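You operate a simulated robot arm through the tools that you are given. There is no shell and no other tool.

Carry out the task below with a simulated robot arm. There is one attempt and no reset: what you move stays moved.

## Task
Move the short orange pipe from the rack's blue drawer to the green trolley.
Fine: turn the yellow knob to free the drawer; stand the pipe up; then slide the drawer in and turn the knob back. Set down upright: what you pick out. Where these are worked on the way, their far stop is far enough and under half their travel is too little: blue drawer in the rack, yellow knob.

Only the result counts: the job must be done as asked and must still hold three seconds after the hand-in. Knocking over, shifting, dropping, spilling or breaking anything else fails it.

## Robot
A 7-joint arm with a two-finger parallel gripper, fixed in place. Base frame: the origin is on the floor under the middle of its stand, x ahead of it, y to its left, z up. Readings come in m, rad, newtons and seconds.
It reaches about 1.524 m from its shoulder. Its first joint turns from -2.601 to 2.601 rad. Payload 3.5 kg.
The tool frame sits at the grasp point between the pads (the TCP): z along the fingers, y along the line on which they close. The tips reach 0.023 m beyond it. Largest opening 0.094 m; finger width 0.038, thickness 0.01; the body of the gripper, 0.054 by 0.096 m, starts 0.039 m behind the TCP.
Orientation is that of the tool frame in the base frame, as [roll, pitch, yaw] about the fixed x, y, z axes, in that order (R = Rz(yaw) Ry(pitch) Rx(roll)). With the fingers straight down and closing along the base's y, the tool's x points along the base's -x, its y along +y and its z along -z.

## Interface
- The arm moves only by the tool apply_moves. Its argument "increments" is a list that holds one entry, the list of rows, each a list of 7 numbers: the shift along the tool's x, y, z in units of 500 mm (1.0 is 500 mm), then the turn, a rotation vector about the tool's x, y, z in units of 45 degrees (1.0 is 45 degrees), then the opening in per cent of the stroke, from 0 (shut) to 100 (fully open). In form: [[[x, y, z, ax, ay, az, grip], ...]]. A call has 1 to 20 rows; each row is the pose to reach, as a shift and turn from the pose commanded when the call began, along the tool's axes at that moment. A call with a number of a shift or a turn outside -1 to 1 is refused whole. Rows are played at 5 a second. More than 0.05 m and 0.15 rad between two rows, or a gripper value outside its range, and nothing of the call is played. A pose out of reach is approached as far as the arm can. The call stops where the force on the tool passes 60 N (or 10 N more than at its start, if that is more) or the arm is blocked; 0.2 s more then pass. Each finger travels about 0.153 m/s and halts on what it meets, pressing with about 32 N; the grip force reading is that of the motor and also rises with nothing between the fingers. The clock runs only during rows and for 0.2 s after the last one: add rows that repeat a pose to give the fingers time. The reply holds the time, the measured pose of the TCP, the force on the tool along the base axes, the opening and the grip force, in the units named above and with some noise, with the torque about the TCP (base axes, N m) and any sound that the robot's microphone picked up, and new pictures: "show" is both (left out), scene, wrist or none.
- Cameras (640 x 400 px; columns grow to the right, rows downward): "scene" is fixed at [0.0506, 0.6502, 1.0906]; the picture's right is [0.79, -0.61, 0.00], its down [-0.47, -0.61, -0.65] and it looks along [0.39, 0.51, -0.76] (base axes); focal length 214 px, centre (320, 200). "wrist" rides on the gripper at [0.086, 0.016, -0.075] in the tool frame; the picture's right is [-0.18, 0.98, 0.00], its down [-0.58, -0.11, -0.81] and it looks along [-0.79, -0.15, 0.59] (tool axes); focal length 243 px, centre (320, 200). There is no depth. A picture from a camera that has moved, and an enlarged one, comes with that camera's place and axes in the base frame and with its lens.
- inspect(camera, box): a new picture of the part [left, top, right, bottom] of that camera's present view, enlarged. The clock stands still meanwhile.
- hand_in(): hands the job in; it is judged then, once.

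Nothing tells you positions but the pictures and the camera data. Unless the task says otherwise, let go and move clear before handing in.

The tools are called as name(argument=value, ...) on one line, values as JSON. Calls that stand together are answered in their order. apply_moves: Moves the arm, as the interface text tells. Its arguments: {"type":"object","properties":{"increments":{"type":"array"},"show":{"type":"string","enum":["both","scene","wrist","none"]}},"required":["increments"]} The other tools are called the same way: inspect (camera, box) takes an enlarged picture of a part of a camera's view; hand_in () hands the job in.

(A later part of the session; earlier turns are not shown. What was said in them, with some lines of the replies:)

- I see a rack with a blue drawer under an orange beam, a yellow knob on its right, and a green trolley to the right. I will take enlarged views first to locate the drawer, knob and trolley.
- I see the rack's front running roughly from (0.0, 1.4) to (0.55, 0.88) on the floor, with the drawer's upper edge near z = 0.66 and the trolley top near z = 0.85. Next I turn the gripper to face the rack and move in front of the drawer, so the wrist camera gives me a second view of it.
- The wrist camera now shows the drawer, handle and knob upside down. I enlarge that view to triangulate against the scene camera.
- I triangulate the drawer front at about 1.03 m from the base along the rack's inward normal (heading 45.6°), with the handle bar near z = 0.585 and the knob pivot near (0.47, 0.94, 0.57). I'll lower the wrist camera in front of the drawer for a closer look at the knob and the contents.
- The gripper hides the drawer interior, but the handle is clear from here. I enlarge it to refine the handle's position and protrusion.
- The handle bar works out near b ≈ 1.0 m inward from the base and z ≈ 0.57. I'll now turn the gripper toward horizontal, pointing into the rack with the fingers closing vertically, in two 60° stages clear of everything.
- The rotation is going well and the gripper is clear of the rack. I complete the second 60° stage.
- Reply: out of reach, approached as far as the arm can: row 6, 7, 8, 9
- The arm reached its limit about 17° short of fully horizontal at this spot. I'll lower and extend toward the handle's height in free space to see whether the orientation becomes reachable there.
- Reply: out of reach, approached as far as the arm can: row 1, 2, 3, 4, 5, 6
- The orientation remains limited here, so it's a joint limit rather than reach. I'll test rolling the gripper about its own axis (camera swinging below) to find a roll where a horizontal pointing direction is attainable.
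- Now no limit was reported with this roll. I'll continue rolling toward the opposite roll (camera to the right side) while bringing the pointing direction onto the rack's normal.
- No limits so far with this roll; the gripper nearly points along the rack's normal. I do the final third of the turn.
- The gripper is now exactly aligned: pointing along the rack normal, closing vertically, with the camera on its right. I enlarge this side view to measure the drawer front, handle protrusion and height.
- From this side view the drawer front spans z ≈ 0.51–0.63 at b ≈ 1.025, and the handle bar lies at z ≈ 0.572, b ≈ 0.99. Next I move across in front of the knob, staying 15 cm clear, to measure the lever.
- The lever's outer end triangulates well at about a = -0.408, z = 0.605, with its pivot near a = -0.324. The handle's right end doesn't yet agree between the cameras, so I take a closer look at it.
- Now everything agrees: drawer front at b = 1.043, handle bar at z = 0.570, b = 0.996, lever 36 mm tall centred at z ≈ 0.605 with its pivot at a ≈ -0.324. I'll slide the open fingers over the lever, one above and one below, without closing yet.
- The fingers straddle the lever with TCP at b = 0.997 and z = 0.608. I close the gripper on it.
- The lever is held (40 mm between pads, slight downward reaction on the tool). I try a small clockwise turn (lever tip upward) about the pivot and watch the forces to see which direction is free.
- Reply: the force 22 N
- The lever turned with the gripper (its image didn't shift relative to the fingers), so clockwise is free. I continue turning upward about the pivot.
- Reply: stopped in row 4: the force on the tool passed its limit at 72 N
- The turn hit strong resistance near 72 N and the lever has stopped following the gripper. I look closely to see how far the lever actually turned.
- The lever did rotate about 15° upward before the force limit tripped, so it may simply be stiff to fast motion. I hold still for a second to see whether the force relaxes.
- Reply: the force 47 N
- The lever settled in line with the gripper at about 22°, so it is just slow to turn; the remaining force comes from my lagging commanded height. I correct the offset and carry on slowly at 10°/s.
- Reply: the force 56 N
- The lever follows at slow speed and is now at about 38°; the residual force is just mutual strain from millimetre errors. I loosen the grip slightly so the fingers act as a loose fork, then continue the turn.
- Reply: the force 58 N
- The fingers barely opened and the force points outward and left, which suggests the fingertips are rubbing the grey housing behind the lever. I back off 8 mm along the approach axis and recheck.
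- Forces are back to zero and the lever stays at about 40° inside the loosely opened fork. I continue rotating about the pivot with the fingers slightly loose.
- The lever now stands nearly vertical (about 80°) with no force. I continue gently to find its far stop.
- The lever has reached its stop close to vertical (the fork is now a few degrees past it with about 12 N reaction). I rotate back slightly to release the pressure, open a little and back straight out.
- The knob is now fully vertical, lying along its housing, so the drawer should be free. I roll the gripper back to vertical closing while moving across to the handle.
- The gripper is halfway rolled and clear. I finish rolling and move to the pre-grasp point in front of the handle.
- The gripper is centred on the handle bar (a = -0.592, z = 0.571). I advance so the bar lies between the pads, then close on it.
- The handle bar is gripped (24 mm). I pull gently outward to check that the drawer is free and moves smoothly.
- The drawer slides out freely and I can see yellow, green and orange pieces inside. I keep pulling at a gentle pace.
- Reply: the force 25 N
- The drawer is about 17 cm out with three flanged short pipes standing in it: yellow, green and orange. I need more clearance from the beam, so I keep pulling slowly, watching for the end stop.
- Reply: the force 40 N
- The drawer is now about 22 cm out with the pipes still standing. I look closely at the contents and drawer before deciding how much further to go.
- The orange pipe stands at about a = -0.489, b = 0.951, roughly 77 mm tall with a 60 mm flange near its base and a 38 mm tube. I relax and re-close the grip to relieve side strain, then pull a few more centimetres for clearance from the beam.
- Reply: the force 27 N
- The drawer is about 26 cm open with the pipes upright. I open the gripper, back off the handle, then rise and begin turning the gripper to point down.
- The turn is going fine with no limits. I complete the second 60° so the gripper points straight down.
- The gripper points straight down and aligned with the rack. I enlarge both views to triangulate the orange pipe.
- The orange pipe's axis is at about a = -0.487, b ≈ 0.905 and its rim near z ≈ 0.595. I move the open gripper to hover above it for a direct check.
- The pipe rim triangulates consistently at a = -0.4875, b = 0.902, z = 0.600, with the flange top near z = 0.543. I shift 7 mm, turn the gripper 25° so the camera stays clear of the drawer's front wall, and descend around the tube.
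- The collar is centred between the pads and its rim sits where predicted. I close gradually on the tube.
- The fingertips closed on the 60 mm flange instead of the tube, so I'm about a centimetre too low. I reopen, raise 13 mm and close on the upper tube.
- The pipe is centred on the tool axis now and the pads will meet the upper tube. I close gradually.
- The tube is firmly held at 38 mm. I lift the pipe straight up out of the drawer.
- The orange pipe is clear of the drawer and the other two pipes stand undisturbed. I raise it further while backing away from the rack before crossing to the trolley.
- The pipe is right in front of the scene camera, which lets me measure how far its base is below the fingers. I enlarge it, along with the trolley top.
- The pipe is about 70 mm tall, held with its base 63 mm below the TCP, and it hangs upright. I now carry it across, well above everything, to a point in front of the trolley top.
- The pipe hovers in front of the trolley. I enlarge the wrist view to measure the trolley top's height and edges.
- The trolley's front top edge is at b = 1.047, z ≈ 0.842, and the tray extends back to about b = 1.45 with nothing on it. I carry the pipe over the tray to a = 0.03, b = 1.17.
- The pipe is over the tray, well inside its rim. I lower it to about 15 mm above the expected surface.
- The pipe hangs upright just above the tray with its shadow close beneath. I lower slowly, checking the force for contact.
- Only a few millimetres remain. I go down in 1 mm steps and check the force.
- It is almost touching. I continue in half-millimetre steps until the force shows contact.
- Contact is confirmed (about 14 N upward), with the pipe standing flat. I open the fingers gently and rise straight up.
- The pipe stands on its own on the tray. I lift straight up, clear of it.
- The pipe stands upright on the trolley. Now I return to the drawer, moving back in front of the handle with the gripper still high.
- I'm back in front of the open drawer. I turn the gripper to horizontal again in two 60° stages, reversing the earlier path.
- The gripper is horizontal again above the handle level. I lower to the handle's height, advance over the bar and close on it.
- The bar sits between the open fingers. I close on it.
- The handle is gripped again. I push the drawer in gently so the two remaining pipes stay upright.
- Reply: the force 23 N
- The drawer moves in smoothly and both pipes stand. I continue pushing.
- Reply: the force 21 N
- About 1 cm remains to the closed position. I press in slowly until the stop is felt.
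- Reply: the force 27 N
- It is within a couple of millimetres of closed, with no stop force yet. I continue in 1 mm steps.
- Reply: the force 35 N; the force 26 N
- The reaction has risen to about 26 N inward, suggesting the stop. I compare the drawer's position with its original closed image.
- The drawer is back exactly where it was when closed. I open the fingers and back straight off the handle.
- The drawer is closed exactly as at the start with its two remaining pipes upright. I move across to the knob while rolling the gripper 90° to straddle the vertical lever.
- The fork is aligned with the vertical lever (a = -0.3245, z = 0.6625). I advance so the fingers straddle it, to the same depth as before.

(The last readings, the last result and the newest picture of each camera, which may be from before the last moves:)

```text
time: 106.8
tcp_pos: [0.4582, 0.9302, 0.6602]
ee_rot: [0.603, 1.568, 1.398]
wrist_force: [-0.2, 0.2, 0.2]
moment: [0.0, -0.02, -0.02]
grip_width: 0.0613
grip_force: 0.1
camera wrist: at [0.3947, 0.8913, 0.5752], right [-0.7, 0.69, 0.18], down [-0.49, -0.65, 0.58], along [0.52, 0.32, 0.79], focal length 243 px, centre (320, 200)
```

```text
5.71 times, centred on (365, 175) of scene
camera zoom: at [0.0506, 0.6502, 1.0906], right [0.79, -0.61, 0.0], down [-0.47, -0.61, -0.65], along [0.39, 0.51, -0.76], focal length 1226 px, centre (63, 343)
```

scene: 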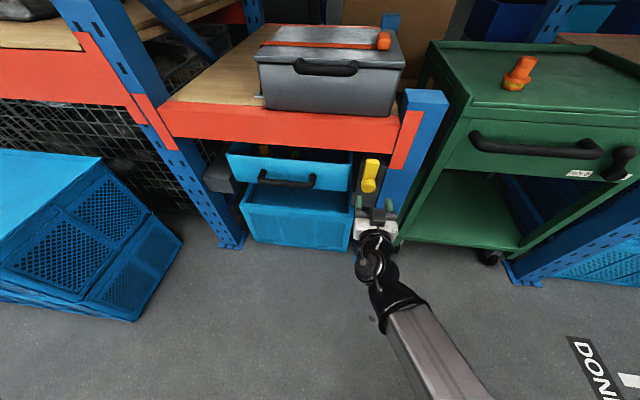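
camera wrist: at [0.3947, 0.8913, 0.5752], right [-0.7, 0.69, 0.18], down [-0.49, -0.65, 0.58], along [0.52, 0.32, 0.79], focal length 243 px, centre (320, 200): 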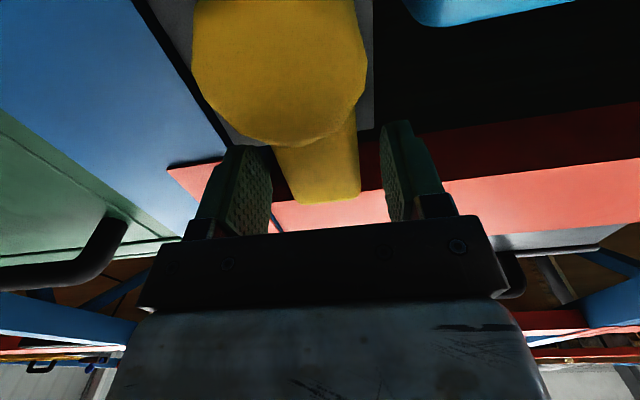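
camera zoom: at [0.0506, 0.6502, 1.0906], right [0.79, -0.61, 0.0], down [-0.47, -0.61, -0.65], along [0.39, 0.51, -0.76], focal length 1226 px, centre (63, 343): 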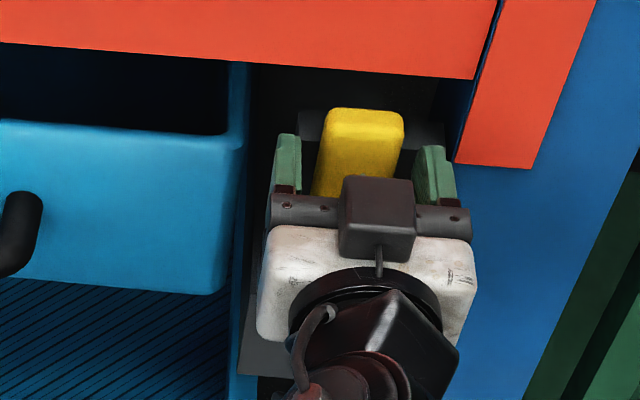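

The fingers straddle the lever without contact. I narrow the fork and rotate counter-clockwise about the pivot to bring the lever back down.

apply_moves(increments=[[[0, 0, 0, 0, 0, 0, 47], [0.0003, 0.0077, 0, 0, 0, -0.0889, 46], [0.0011, 0.0153, 0, 0, 0, -0.1778, 46], [0.0024, 0.0229, 0, 0, 0, -0.2667, 46], [0.0043, 0.0303, 0, 0, 0, -0.3556, 46], [0.0066, 0.0376, 0, 0, 0, -0.4444, 46], [0.0095, 0.0447, 0, 0, 0, -0.5333, 46], [0.0129, 0.0516, 0, 0, 0, -0.6222, 46], [0.0167, 0.0583, 0, 0, 0, -0.7111, 46], [0.021, 0.0647, 0, 0, 0, -0.8, 46], [0.0257, 0.0707, 0, 0, 0, -0.8889, 46], [0.0309, 0.0764, 0, 0, 0, -0.9778, 46]]], show="wrist")

inspect(camera="scene", box=[310, 140, 420, 210])

```text
time: 109.4
tcp_pos: [0.4313, 0.9593, 0.6449]
ee_rot: [-1.57, 0.803, -0.773]
wrist_force: [0.1, 0.0, -1.1]
moment: [-0.01, 0.02, -0.01]
grip_width: 0.0436
grip_force: 0.3
camera wrist: at [0.4139, 0.8728, 0.5728], right [-0.6, 0.58, -0.55], down [-0.8, -0.35, 0.49], along [0.1, 0.73, 0.67], focal length 243 px, centre (320, 200)
```

wrist: 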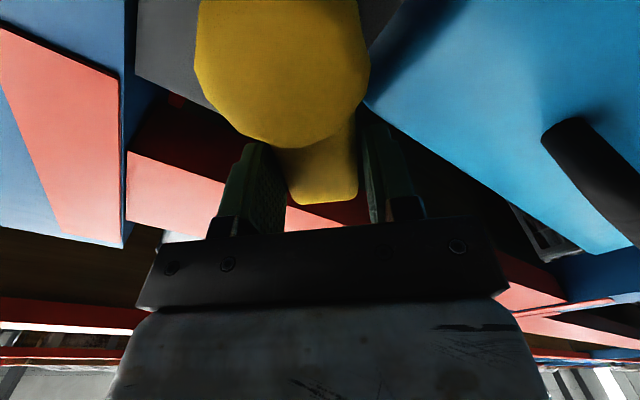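

```text
5.71 times, centred on (365, 175) of scene
camera zoom: at [0.0506, 0.6502, 1.0906], right [0.79, -0.61, 0.0], down [-0.47, -0.61, -0.65], along [0.39, 0.51, -0.76], focal length 1226 px, centre (63, 343)
```

zoom: 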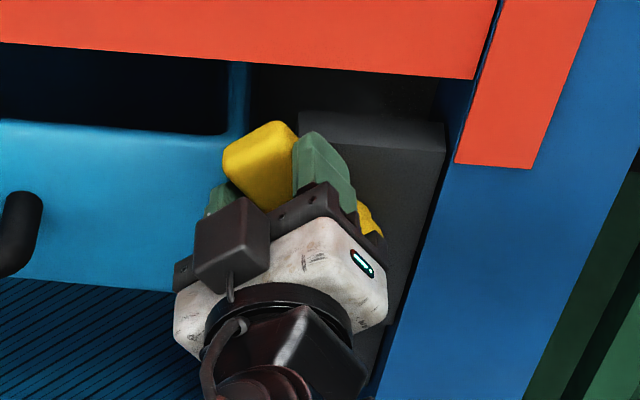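

The lever is following without resistance, now at about 47°. I continue the rotation toward horizontal.

apply_moves(increments=[[[0.0003, 0.0077, 0, 0, 0, -0.0889, 46], [0.0011, 0.0153, 0, 0, 0, -0.1778, 46], [0.0024, 0.0229, 0, 0, 0, -0.2667, 46], [0.0043, 0.0303, 0, 0, 0, -0.3556, 46], [0.0066, 0.0376, 0, 0, 0, -0.4444, 46], [0.0095, 0.0447, 0, 0, 0, -0.5333, 46], [0.0129, 0.0516, 0, 0, 0, -0.6222, 46], [0.0167, 0.0583, 0, 0, 0, -0.7111, 46], [0.021, 0.0647, 0, 0, 0, -0.8, 46], [0.0257, 0.0707, 0, 0, 0, -0.8889, 46], [0.0309, 0.0764, 0, 0, 0, -0.9778, 46]]], show="wrist")

inspect(camera="scene", box=[310, 140, 420, 210])

```text
time: 111.8
tcp_pos: [0.4185, 0.9709, 0.6082]
ee_rot: [-1.569, 0.032, -0.774]
wrist_force: [-0.9, -0.6, 1.2]
moment: [-0.05, 0.03, -0.01]
grip_width: 0.043
grip_force: 0.1
camera wrist: at [0.4282, 0.8593, 0.5896], right [-0.15, 0.15, -0.98], down [-0.98, -0.17, 0.13], along [-0.15, 0.97, 0.18], focal length 243 px, centre (320, 200)
```

wrist: 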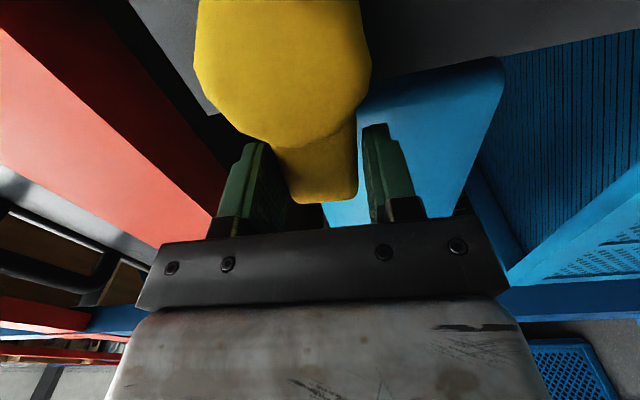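

```text
5.71 times, centred on (365, 175) of scene
camera zoom: at [0.0506, 0.6502, 1.0906], right [0.79, -0.61, 0.0], down [-0.47, -0.61, -0.65], along [0.39, 0.51, -0.76], focal length 1226 px, centre (63, 343)
```

zoom: 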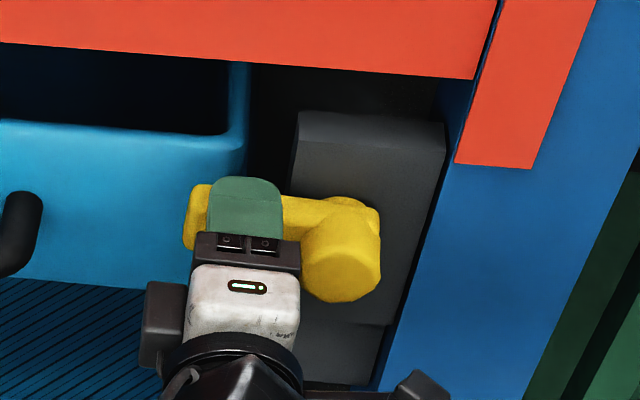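

The lever is about 5° above horizontal because of the fork's slack. I turn a few more degrees slowly until it meets its original stop.

apply_moves(increments=[[[0.0001, 0.0038, 0, 0, 0, -0.0444, 46], [0.0003, 0.0077, 0, 0, 0, -0.0889, 46], [0.0006, 0.0115, 0, 0, 0, -0.1333, 46], [0.0006, 0.0115, 0, 0, 0, -0.1333, 46]]], show="none")

inspect(camera="scene", box=[310, 140, 420, 210])

```text
time: 112.8
tcp_pos: [0.4177, 0.9718, 0.6037]
ee_rot: [-1.568, -0.069, -0.775]
wrist_force: [2.8, -3.1, 6.0]
moment: [0.16, 0.1, -0.08]
grip_width: 0.0457
grip_force: 2.9
```

```text
5.71 times, centred on (365, 175) of scene
camera zoom: at [0.0506, 0.6502, 1.0906], right [0.79, -0.61, 0.0], down [-0.47, -0.61, -0.65], along [0.39, 0.51, -0.76], focal length 1226 px, centre (63, 343)
```

zoom: 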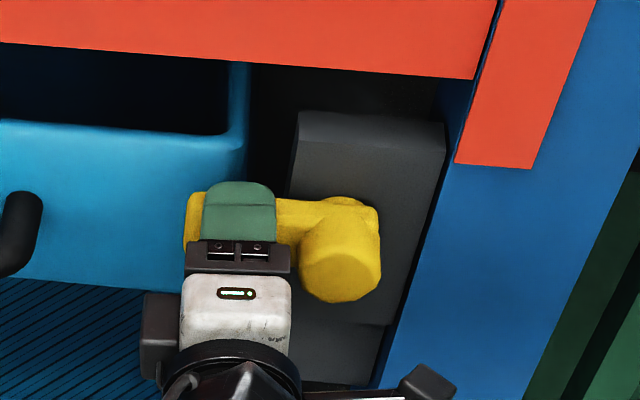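

A gentle resisting force indicates the lever is back at its stop. I release by turning back 4°, opening wider and withdrawing straight out.

apply_moves(increments=[[[0.0, -0.004, 0, 0, 0, 0.0444, 60], [0.0, -0.004, 0, 0, 0, 0.0889, 75], [0.0, -0.004, 0, 0, 0, 0.0889, 90], [0.0, -0.004, 0, 0, 0, 0.0889, 90], [0.0, -0.004, -0.05, 0, 0, 0.0889, 90], [0.0, -0.004, -0.12, 0, 0, 0.0889, 90], [0.0, -0.004, -0.2, 0, 0, 0.0889, 90], [0.0, -0.004, -0.28, 0, 0, 0.0889, 90], [0.0, -0.004, -0.28, 0, 0, 0.0889, 90]]], show="both")

inspect(camera="scene", box=[310, 140, 420, 210])

inspect(camera="wrist", box=[220, 0, 460, 150])

```text
time: 114.8
tcp_pos: [0.3198, 0.8661, 0.6038]
ee_rot: [-1.569, 0.003, -0.775]
wrist_force: [-0.8, 0.0, -0.5]
moment: [0.01, 0.02, 0.02]
grip_width: 0.0847
grip_force: 0.1
camera wrist: at [0.3316, 0.7546, 0.5885], right [-0.13, 0.13, -0.98], down [-0.98, -0.17, 0.11], along [-0.15, 0.98, 0.15], focal length 243 px, centre (320, 200)
```

scene: 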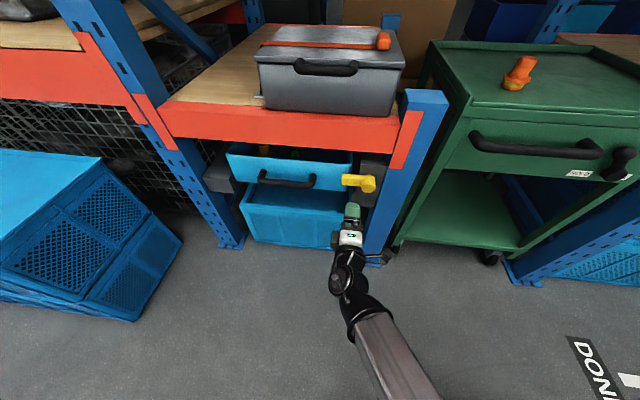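
wrist: 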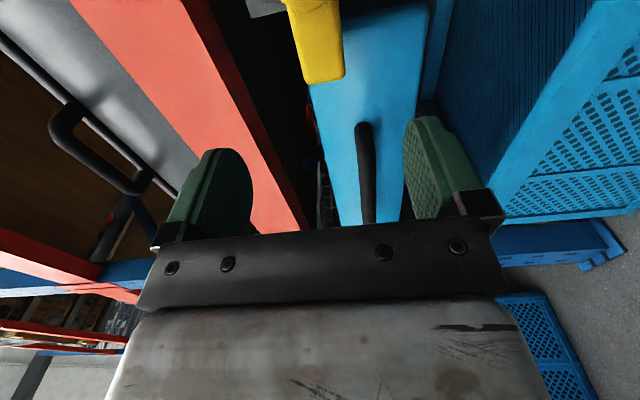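

```text
5.71 times, centred on (365, 175) of scene
camera zoom: at [0.0506, 0.6502, 1.0906], right [0.79, -0.61, 0.0], down [-0.47, -0.61, -0.65], along [0.39, 0.51, -0.76], focal length 1226 px, centre (63, 343)
```

zoom: 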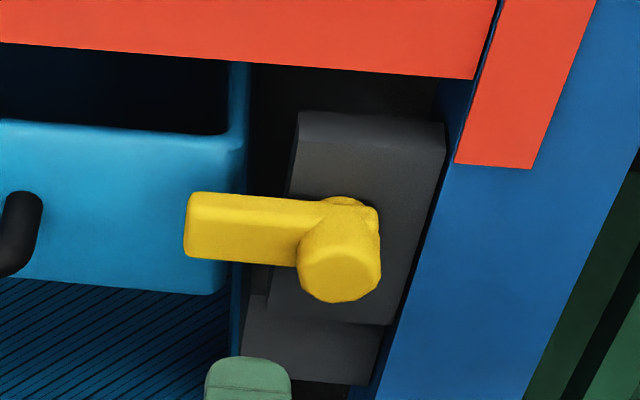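

```text
2.67 times, centred on (340, 75) of wrist
camera zoom: at [0.3316, 0.7546, 0.5885], right [-0.13, 0.13, -0.98], down [-0.98, -0.17, 0.11], along [-0.15, 0.98, 0.15], focal length 647 px, centre (267, 533)
```

zoom: 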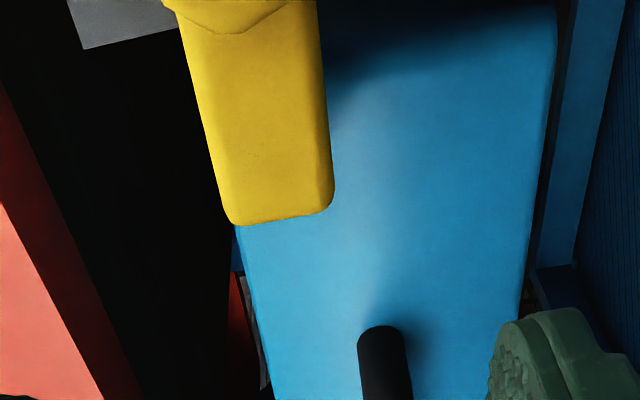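

The knob is back exactly at its original position and the drawer is closed behind it. I withdraw further and check the whole scene before handing in.

apply_moves(increments=[[[0, 0, -0.08, 0, 0, 0, 90], [0, 0, -0.16, 0, 0, 0, 90], [0, 0, -0.24, 0, 0, 0, 90], [0, 0, -0.3, 0, 0, 0, 90], [0, 0, -0.3, 0, 0, 0, 90]]], show="scene")

inspect(camera="scene", box=[420, 20, 640, 130])

inspect(camera="scene", box=[220, 135, 400, 215])

```text
time: 116.0
tcp_pos: [0.216, 0.7643, 0.6046]
ee_rot: [-1.569, 0.0, -0.775]
wrist_force: [0.1, 0.0, -0.9]
moment: [0.02, 0.0, -0.03]
grip_width: 0.0847
grip_force: 0.1
```

scene: 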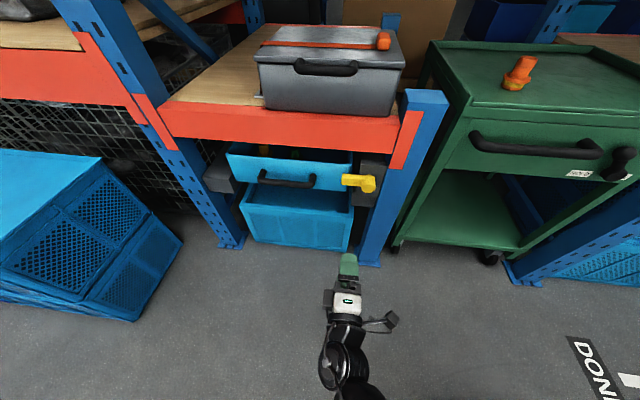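

```text
2.91 times, centred on (530, 75) of scene
camera zoom: at [0.0506, 0.6502, 1.0906], right [0.79, -0.61, 0.0], down [-0.47, -0.61, -0.65], along [0.39, 0.51, -0.76], focal length 624 px, centre (-291, 564)
```

zoom: 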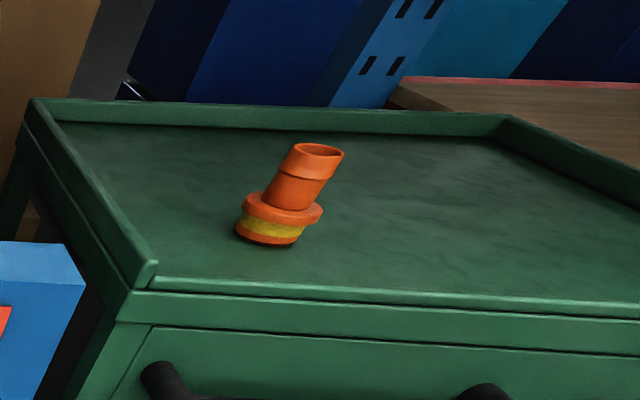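

```text
3.56 times, centred on (310, 175) of scene
camera zoom: at [0.0506, 0.6502, 1.0906], right [0.79, -0.61, 0.0], down [-0.47, -0.61, -0.65], along [0.39, 0.51, -0.76], focal length 763 px, centre (356, 289)
```

zoom: 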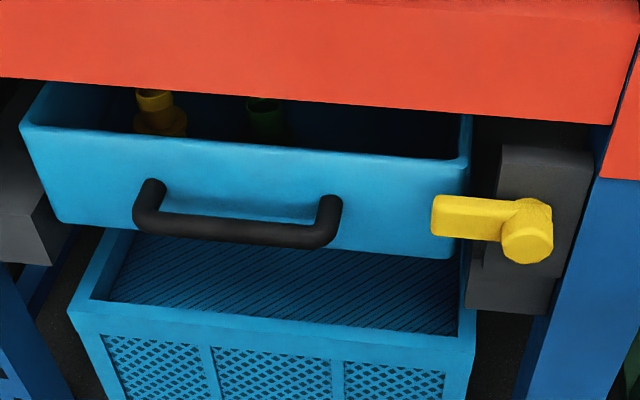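

The orange pipe stands upright on the trolley, the drawer is closed with the yellow and green pipes still standing inside, the knob is back across the drawer front, and the arm is clear. I hand the job in.

hand_in()

```text
The job is handed in.
```

The short orange pipe is standing upright on the green trolley's top tray, and the job is handed in. I don't have the judge's result.

- **Drawer:** it's pushed back in, and the camera view matches the one from before it was opened. The yellow and green pipes are still standing inside.
- **Knob:** the yellow knob is back across the drawer front, at its original position.
- **Arm:** it's open and pulled well back from the rack and trolley.

Two things happened on the way:
- **Knob turn:** one turn stopped at 72 N, past the 60 N limit, probably because the fingertips rubbed the grey housing behind the knob. I backed off 9 mm and the rest of the turn was free.
- **First grip on the pipe:** it closed on the flange instead of the tube, so I reopened, moved up and gripped again. The pipe stayed standing.

I saw no sign that either one damaged or moved anything else.
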